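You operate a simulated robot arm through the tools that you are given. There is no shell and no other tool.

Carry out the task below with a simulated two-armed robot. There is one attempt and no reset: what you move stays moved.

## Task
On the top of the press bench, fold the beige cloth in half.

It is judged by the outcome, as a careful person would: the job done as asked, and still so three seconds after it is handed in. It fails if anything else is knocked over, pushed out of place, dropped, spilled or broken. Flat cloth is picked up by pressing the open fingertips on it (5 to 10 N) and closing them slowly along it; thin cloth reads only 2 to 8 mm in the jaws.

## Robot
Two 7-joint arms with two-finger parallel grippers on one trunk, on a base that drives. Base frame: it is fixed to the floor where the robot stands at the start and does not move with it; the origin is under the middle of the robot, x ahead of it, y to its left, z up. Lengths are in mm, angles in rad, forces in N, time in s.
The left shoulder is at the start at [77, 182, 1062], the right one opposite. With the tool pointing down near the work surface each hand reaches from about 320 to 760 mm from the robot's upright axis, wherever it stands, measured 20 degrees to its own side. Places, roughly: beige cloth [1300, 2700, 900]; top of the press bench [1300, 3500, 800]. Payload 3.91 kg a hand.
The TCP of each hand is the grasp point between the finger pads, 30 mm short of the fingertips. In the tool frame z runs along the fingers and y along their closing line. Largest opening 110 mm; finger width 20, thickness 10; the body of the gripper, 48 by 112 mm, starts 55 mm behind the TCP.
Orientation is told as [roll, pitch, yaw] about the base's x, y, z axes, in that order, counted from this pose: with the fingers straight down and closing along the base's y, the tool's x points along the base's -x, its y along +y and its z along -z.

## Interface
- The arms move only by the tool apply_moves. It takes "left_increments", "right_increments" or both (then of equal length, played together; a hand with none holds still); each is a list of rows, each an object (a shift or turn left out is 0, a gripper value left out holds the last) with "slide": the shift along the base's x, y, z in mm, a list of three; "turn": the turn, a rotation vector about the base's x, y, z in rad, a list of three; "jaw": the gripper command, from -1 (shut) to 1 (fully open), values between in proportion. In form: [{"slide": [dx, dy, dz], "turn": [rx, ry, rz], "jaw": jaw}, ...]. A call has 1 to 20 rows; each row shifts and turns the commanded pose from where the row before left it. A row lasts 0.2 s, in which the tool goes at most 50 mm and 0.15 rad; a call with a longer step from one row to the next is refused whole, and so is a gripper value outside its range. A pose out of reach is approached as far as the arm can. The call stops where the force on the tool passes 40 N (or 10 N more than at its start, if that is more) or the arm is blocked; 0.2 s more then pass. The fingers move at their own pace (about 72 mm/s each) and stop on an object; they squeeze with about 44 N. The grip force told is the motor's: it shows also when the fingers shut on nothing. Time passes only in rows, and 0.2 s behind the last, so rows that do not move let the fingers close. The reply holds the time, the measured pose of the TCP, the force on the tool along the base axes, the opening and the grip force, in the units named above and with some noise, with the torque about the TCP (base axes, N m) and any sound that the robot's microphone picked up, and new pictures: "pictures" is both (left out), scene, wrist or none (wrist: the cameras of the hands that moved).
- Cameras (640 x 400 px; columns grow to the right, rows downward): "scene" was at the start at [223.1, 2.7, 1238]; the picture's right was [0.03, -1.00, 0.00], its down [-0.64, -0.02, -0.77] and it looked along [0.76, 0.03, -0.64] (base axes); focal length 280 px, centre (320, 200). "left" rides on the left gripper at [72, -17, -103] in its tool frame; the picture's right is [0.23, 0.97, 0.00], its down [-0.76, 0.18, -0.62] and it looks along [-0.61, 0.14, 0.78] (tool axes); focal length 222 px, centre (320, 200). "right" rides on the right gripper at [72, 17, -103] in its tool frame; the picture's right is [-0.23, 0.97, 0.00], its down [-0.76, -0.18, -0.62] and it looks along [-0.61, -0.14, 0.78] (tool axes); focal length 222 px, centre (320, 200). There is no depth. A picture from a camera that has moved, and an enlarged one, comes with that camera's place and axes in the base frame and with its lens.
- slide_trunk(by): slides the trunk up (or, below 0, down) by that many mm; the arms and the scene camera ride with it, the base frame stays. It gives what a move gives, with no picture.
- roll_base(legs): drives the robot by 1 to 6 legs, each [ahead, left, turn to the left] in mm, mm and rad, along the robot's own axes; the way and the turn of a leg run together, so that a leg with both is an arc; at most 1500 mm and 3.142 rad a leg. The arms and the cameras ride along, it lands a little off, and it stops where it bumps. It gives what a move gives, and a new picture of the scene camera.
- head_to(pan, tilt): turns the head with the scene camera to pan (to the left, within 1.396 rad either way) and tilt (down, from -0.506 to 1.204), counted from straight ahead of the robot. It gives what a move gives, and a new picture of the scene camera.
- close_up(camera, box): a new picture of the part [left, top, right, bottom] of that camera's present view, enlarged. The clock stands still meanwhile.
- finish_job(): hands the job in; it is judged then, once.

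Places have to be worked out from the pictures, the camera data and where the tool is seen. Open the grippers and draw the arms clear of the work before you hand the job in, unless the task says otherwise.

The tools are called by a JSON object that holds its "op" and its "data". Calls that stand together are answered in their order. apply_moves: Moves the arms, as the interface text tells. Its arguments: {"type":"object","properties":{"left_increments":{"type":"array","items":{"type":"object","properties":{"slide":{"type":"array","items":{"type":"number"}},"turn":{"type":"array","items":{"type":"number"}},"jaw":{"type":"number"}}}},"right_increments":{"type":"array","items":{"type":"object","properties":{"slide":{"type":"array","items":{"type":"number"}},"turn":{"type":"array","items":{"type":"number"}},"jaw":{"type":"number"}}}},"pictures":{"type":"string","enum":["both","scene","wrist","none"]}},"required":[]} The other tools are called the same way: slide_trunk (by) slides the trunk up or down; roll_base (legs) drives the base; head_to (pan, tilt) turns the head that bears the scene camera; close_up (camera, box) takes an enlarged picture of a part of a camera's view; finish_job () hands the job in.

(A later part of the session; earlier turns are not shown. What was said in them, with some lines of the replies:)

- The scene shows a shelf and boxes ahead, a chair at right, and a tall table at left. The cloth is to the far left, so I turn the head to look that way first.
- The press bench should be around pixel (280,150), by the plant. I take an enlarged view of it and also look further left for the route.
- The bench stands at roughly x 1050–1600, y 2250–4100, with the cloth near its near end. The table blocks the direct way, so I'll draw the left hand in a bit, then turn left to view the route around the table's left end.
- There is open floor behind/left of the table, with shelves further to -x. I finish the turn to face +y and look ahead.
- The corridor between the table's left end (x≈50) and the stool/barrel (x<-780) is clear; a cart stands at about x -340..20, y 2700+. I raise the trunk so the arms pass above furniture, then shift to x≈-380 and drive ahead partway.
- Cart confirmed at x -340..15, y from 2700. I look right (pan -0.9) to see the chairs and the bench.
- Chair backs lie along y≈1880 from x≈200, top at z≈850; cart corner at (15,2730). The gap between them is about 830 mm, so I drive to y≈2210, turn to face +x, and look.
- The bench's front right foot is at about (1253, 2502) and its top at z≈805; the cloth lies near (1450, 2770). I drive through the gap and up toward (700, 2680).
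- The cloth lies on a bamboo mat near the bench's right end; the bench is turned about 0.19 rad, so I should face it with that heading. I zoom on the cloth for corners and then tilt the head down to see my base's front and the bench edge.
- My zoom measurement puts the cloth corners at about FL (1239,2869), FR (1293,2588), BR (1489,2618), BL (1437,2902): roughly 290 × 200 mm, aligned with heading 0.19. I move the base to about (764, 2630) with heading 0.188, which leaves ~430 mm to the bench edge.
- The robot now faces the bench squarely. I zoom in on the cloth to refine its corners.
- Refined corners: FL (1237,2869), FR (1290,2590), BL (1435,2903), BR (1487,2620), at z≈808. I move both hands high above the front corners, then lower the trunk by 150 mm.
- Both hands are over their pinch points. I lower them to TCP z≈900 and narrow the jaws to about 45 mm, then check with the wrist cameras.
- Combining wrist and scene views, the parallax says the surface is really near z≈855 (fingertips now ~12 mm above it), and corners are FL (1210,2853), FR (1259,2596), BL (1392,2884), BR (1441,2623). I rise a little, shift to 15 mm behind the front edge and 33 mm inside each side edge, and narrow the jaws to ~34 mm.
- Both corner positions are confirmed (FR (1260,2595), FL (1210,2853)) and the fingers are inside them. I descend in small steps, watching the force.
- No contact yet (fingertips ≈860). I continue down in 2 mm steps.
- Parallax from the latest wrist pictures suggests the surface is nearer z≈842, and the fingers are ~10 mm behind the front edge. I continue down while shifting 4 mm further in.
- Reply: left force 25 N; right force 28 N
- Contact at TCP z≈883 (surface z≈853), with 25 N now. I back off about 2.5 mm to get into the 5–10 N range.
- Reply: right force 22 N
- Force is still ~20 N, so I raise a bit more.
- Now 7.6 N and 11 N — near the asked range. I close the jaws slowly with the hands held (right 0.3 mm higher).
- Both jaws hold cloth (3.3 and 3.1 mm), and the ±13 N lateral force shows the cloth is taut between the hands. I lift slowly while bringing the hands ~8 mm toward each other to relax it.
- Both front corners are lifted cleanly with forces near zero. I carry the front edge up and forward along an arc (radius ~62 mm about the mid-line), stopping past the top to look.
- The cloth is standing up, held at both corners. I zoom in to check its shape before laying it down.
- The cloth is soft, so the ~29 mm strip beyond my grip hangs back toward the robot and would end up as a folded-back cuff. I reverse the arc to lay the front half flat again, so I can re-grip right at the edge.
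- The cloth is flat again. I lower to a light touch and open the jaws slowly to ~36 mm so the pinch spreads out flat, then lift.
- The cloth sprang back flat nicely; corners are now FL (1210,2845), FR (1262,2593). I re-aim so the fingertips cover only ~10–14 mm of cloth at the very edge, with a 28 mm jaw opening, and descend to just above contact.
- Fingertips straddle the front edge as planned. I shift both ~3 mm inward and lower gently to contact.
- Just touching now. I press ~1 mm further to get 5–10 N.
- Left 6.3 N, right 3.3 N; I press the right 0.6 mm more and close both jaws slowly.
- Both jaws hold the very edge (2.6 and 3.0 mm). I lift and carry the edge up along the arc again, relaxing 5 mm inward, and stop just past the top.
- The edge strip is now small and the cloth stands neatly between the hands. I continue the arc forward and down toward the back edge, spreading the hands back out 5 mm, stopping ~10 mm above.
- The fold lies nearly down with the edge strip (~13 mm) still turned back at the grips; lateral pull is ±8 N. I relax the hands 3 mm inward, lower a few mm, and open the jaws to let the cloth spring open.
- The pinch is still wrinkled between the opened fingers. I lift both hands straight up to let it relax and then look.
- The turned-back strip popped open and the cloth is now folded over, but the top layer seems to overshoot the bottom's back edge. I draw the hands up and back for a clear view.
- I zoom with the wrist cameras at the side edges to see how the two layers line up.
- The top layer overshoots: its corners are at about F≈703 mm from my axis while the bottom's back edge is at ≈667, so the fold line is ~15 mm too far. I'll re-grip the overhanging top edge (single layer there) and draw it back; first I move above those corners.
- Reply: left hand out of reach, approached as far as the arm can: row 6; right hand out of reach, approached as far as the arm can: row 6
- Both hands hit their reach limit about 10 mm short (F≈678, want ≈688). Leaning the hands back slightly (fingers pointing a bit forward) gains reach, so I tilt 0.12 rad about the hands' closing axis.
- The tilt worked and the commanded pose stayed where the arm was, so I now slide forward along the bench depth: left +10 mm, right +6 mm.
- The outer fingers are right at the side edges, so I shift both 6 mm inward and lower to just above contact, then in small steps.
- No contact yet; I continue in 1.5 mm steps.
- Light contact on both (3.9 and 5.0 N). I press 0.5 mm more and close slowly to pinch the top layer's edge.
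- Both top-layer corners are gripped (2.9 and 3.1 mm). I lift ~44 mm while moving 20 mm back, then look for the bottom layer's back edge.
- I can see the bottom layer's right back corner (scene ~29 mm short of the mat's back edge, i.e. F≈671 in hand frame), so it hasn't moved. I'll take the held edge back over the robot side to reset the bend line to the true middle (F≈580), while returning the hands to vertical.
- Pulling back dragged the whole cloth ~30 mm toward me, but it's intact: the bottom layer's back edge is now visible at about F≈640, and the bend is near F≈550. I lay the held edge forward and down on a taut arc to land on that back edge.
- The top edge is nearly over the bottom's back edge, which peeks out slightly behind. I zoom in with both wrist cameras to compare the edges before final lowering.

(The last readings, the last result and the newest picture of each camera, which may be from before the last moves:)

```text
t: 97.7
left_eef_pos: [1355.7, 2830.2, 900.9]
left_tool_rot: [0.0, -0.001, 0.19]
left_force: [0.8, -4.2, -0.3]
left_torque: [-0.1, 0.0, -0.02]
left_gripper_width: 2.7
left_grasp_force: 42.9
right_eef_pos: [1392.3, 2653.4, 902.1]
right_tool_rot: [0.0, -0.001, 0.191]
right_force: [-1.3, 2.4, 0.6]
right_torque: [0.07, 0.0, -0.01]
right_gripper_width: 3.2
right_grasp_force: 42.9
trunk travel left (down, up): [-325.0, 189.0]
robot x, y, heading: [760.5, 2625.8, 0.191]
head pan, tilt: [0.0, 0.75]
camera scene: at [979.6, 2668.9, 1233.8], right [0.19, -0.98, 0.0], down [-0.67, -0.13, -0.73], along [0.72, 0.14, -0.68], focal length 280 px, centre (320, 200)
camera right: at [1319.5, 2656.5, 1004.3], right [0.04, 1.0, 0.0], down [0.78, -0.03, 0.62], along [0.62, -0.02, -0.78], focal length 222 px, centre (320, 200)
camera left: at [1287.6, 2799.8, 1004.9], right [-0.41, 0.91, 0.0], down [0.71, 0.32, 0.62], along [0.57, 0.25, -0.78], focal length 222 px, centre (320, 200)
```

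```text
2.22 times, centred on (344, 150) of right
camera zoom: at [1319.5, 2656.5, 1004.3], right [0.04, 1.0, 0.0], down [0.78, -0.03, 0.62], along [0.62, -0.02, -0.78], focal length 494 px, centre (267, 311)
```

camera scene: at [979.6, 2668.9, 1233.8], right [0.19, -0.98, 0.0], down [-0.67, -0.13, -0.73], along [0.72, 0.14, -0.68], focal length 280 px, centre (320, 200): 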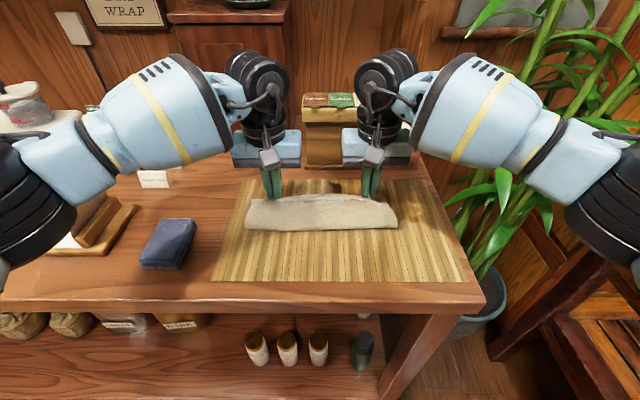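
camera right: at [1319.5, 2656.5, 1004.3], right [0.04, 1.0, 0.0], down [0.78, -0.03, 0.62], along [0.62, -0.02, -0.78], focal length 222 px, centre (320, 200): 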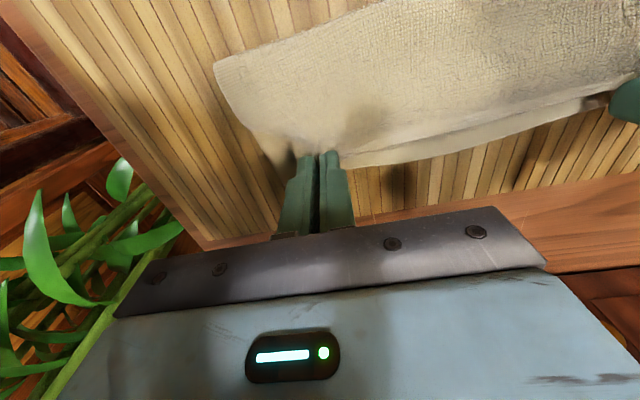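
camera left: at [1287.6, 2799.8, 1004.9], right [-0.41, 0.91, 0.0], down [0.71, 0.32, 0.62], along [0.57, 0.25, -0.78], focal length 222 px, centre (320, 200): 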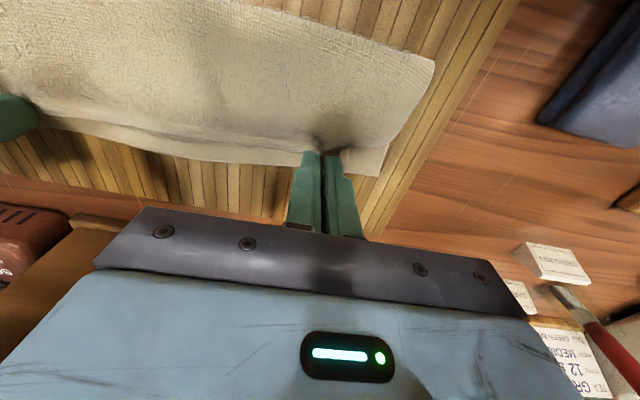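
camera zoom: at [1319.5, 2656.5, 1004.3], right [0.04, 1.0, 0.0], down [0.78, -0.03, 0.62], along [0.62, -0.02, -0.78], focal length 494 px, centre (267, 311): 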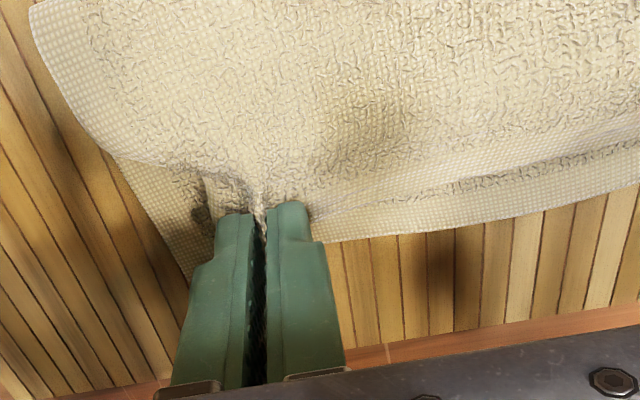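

Bottom back edge (hand frame) is at F≈631 at its left corner, ≈648 mid and ≈646 at right; the top edge is about 10 mm short of it. I go 8–9 mm further forward while lowering to a light touch, then open slowly and lift.

{"op": "apply_moves", "data": {"left_increments": [{"slide": [3.9, 0.8, -6]}, {"slide": [2.9, 0.6, -5]}, {"slide": [0, 0.5, -3]}, {"slide": [0, 0, 0]}, {"jaw": -0.9}, {"jaw": -0.8}, {"jaw": -0.7}, {"jaw": -0.6}, {"jaw": -0.5}, {"jaw": -0.4}, {"slide": [0, 0, 3]}, {"slide": [0, 0, 8]}, {"slide": [0, 0, 20]}, {"slide": [0, 0, 30]}, {"slide": [0, 0, 30]}], "right_increments": [{"slide": [4.9, 0.9, -6]}, {"slide": [3.9, 0.8, -6]}, {"slide": [0, -0.5, -3]}, {"slide": [0, 0, 0]}, {"jaw": -0.9}, {"jaw": -0.8}, {"jaw": -0.7}, {"jaw": -0.6}, {"jaw": -0.5}, {"jaw": -0.4}, {"slide": [0, 0, 3]}, {"slide": [0, 0, 8]}, {"slide": [0, 0, 20]}, {"slide": [0, 0, 30]}, {"slide": [0, 0, 30]}], "pictures": "both"}}

{"op": "close_up", "data": {"camera": "scene", "box": [220, 140, 420, 265]}}

```text
t: 100.9
left_eef_pos: [1361.4, 2830.3, 981.9]
left_tool_rot: [0.0, 0.0, 0.19]
left_force: [-0.1, -0.4, 0.8]
left_torque: [0.01, -0.02, 0.01]
left_gripper_width: 33.1
left_grasp_force: 0.0
right_eef_pos: [1401.2, 2654.8, 979.0]
right_tool_rot: [0.001, -0.002, 0.19]
right_force: [-0.6, -1.2, -0.3]
right_torque: [0.0, 0.0, 0.02]
right_gripper_width: 33.0
right_grasp_force: 0.0
trunk travel left (down, up): [-325.0, 189.0]
robot x, y, heading: [760.2, 2629.4, 0.189]
head pan, tilt: [0.0, 0.75]
camera scene: at [979.1, 2668.9, 1233.8], right [0.19, -0.98, 0.0], down [-0.67, -0.13, -0.73], along [0.72, 0.14, -0.68], focal length 280 px, centre (320, 200)
camera right: at [1328.0, 2658.3, 1081.7], right [0.04, 1.0, 0.0], down [0.78, -0.03, 0.62], along [0.62, -0.02, -0.78], focal length 222 px, centre (320, 200)
camera left: at [1293.7, 2800.6, 1084.1], right [-0.41, 0.91, 0.0], down [0.71, 0.32, 0.62], along [0.57, 0.25, -0.78], focal length 222 px, centre (320, 200)
```

scene: 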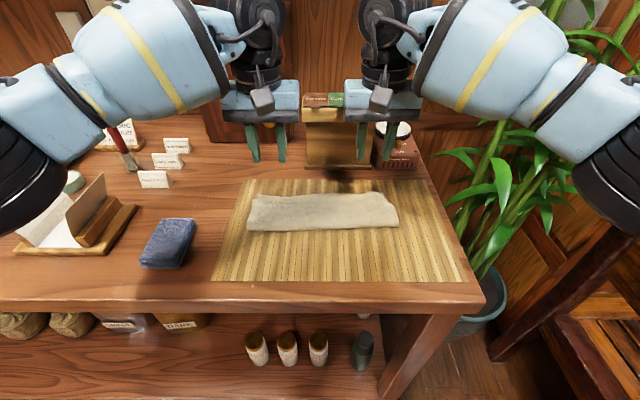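
right: 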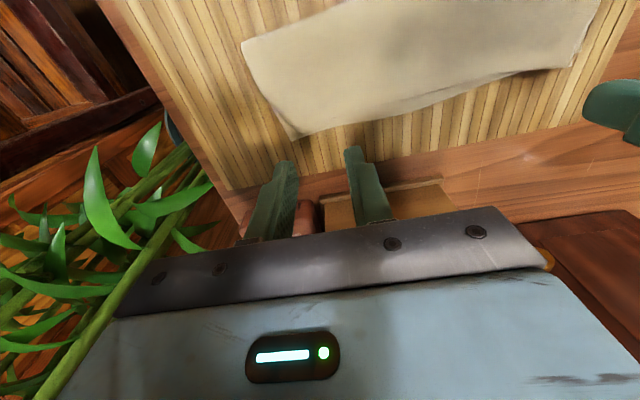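
left: 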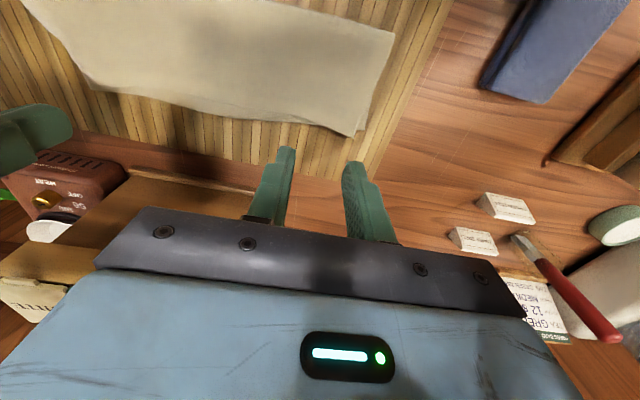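

```text
3.20 times, centred on (320, 202) of scene
camera zoom: at [979.1, 2668.9, 1233.8], right [0.19, -0.98, 0.0], down [-0.67, -0.13, -0.73], along [0.72, 0.14, -0.68], focal length 894 px, centre (320, 192)
```

zoom: 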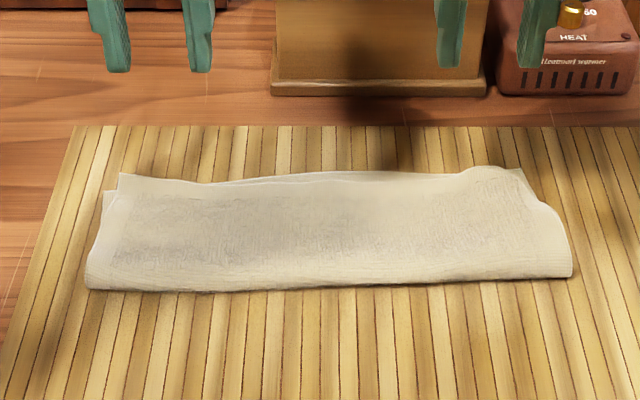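

That looks well aligned now. I zoom with both wrist cameras to check the edges and corners.

{"op": "close_up", "data": {"camera": "left", "box": [160, 0, 448, 180]}}

{"op": "close_up", "data": {"camera": "right", "box": [220, 0, 620, 180]}}

{"op": "close_up", "data": {"camera": "left", "box": [0, 0, 240, 150]}}

```text
2.22 times, centred on (304, 90) of left
camera zoom: at [1293.7, 2800.6, 1084.1], right [-0.41, 0.91, 0.0], down [0.71, 0.32, 0.62], along [0.57, 0.25, -0.78], focal length 494 px, centre (356, 444)
```

zoom: 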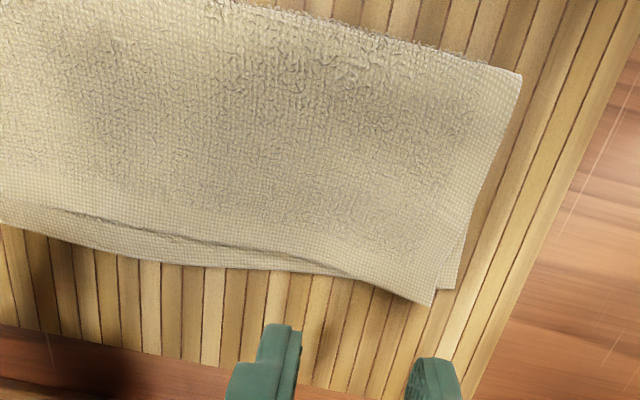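

```text
1.60 times, centred on (420, 90) of right
camera zoom: at [1328.0, 2658.3, 1081.7], right [0.04, 1.0, 0.0], down [0.78, -0.03, 0.62], along [0.62, -0.02, -0.78], focal length 355 px, centre (160, 376)
```

zoom: 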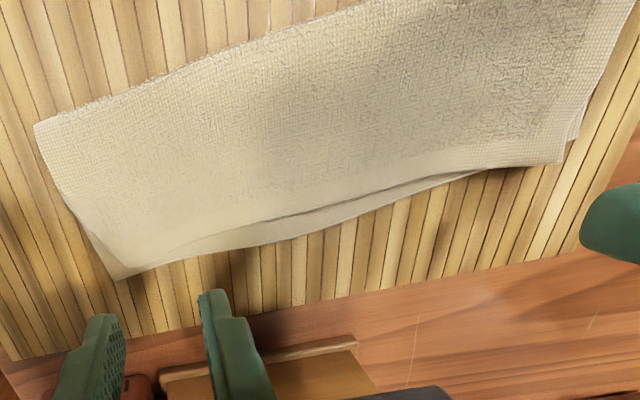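

```text
2.67 times, centred on (120, 75) of left
camera zoom: at [1293.7, 2800.6, 1084.1], right [-0.41, 0.91, 0.0], down [0.71, 0.32, 0.62], along [0.57, 0.25, -0.78], focal length 592 px, centre (853, 533)
```

zoom: 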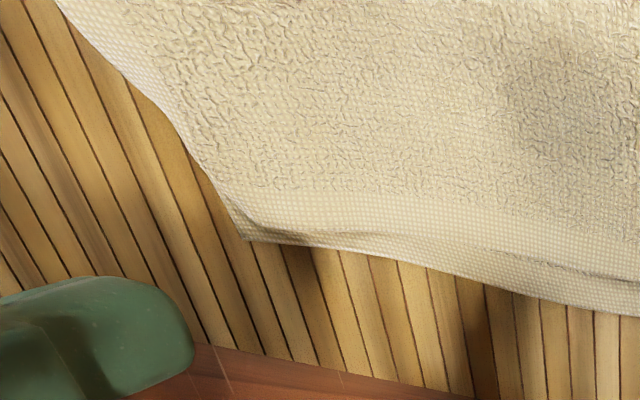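

The layers line up within about 10 mm all along the back edge and corners, and nothing else has moved. I now raise the hands, open the grippers fully and draw the arms back clear of the bench.

{"op": "apply_moves", "data": {"left_increments": [{"slide": [0, 0, 35]}, {"slide": [0, 0, 35]}, {"slide": [0, 0, 30]}, {"slide": [-35, 5, 10]}, {"slide": [-35, 10, 0], "jaw": 1}, {"slide": [-35, 15, 0]}, {"slide": [-35, 15, 0]}, {"slide": [-35, 15, 0]}, {"slide": [-30, 10, 0]}, {"slide": [0, 0, 0]}], "right_increments": [{"slide": [0, 0, 35]}, {"slide": [0, 0, 35]}, {"slide": [0, 0, 30]}, {"slide": [-35, -5, 10]}, {"slide": [-35, -10, 0], "jaw": 1}, {"slide": [-35, -10, 0]}, {"slide": [-35, -10, 0]}, {"slide": [-35, -10, 0]}, {"slide": [-30, -10, 0]}, {"slide": [0, 0, 0]}], "pictures": "both"}}

{"op": "close_up", "data": {"camera": "scene", "box": [200, 140, 440, 290]}}

```text
t: 103.1
left_eef_pos: [1158.8, 2903.7, 1088.9]
left_tool_rot: [0.0, 0.0, 0.192]
left_force: [1.0, -0.7, -0.6]
left_torque: [0.03, 0.05, 0.03]
left_gripper_width: 110.0
left_grasp_force: 0.1
right_eef_pos: [1195.7, 2597.3, 1086.1]
right_tool_rot: [0.001, 0.0, 0.19]
right_force: [0.2, 0.6, -0.2]
right_torque: [0.02, 0.03, -0.01]
right_gripper_width: 110.5
right_grasp_force: 0.0
trunk travel left (down, up): [-325.0, 189.0]
robot x, y, heading: [762.3, 2623.8, 0.191]
head pan, tilt: [0.0, 0.75]
camera scene: at [980.4, 2668.8, 1233.6], right [0.19, -0.98, 0.0], down [-0.67, -0.13, -0.73], along [0.72, 0.14, -0.68], focal length 280 px, centre (320, 200)
camera right: at [1121.8, 2600.9, 1188.8], right [0.04, 1.0, 0.0], down [0.78, -0.03, 0.62], along [0.62, -0.02, -0.78], focal length 222 px, centre (320, 200)
camera left: at [1089.9, 2873.2, 1192.1], right [-0.41, 0.91, 0.0], down [0.71, 0.32, 0.62], along [0.57, 0.25, -0.78], focal length 222 px, centre (320, 200)
```

scene: 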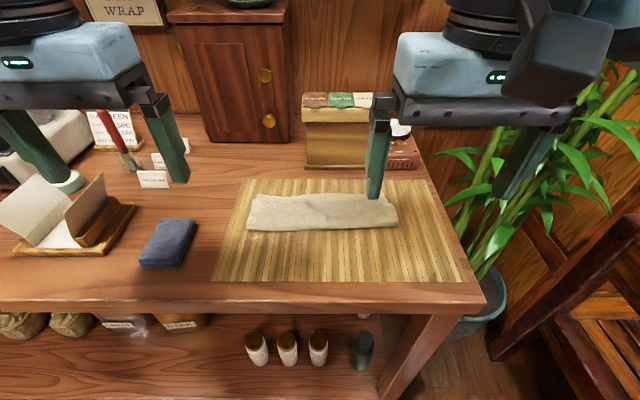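
right: 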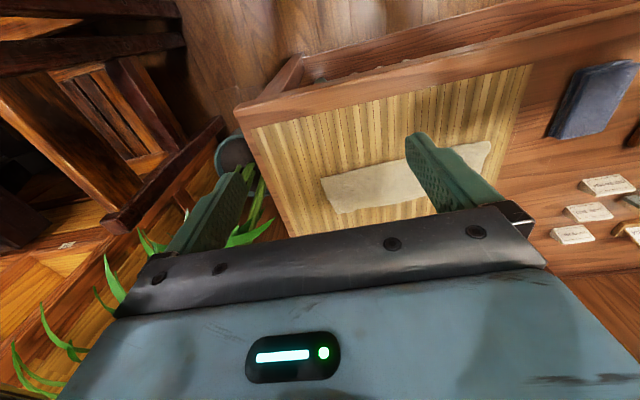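
left: 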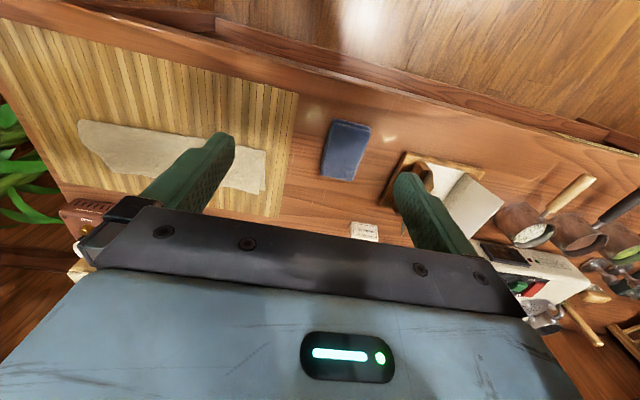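

```text
2.67 times, centred on (320, 215) of scene
camera zoom: at [980.4, 2668.8, 1233.6], right [0.19, -0.98, 0.0], down [-0.67, -0.13, -0.73], along [0.72, 0.14, -0.68], focal length 745 px, centre (320, 160)
```

zoom: 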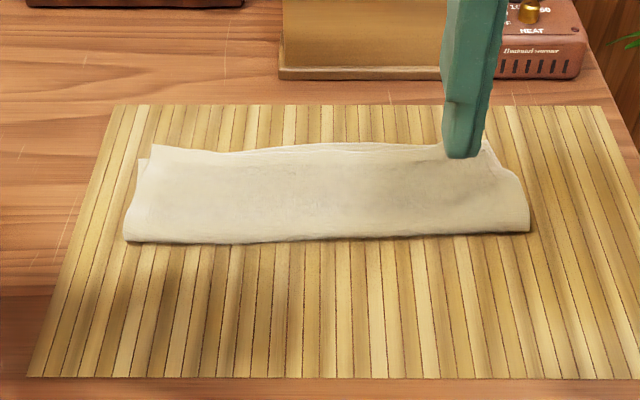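

The cloth lies neatly folded in half on the mat, stable, and all other objects are in place. I back the base off 150 mm so the arms are fully clear, and take a last look.

{"op": "roll_base", "data": {"legs": [[-150, 0, 0]]}}

{"op": "close_up", "data": {"camera": "scene", "box": [200, 110, 440, 260]}}

```text
t: 104.5
left_eef_pos: [1014.2, 2875.9, 1087.9]
left_tool_rot: [-0.001, 0.002, 0.191]
left_force: [-0.3, -0.7, -0.1]
left_torque: [0.01, -0.05, -0.01]
left_gripper_width: 109.9
left_grasp_force: 0.0
right_eef_pos: [1051.3, 2570.3, 1085.8]
right_tool_rot: [0.0, -0.002, 0.189]
right_force: [0.6, -0.7, 0.0]
right_torque: [0.01, 0.0, -0.01]
right_gripper_width: 110.1
right_grasp_force: 0.0
trunk travel left (down, up): [-325.0, 189.0]
robot x, y, heading: [618.6, 2601.0, 0.195]
head pan, tilt: [0.0, 0.75]
camera scene: at [835.0, 2641.1, 1233.8], right [0.19, -0.98, 0.0], down [-0.67, -0.13, -0.73], along [0.72, 0.14, -0.68], focal length 280 px, centre (320, 200)
```

scene: 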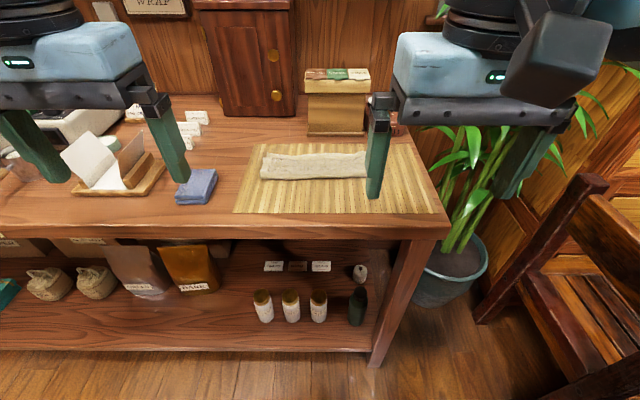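

```text
2.67 times, centred on (320, 185) of scene
camera zoom: at [835.0, 2641.1, 1233.8], right [0.19, -0.98, 0.0], down [-0.67, -0.13, -0.73], along [0.72, 0.14, -0.68], focal length 745 px, centre (320, 240)
```

zoom: 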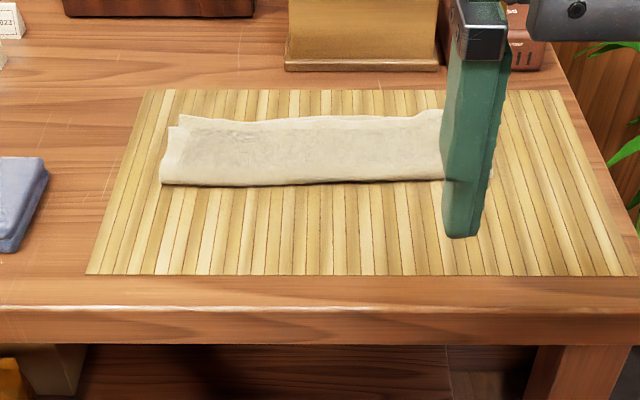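

The cloth is folded in half and at rest on the mat, the grippers are open and clear of the bench, and everything else looks undisturbed. I hand the job in.

{"op": "finish_job", "data": {}}

```text
The job is handed in.
```

I folded the beige cloth in half on the press bench and handed the job in. In the last pictures it lies still on the bamboo mat, with the long front edge brought over to the back edge.

- **Alignment:** The two layers line up to within about 10 mm along the back edge and at the corners.
- **Position:** The first fold overshot the back edge by about 25 to 40 mm, so I re-gripped the top layer and laid it down again. That moved the whole cloth about 30 mm toward the front of the bench; it is still on the mat.
- **Surroundings:** I saw nothing else knocked, moved or dropped in the pictures.
- **Robot:** The grippers are open, and I backed the base off about 150 mm so the arms are clear of the bench.
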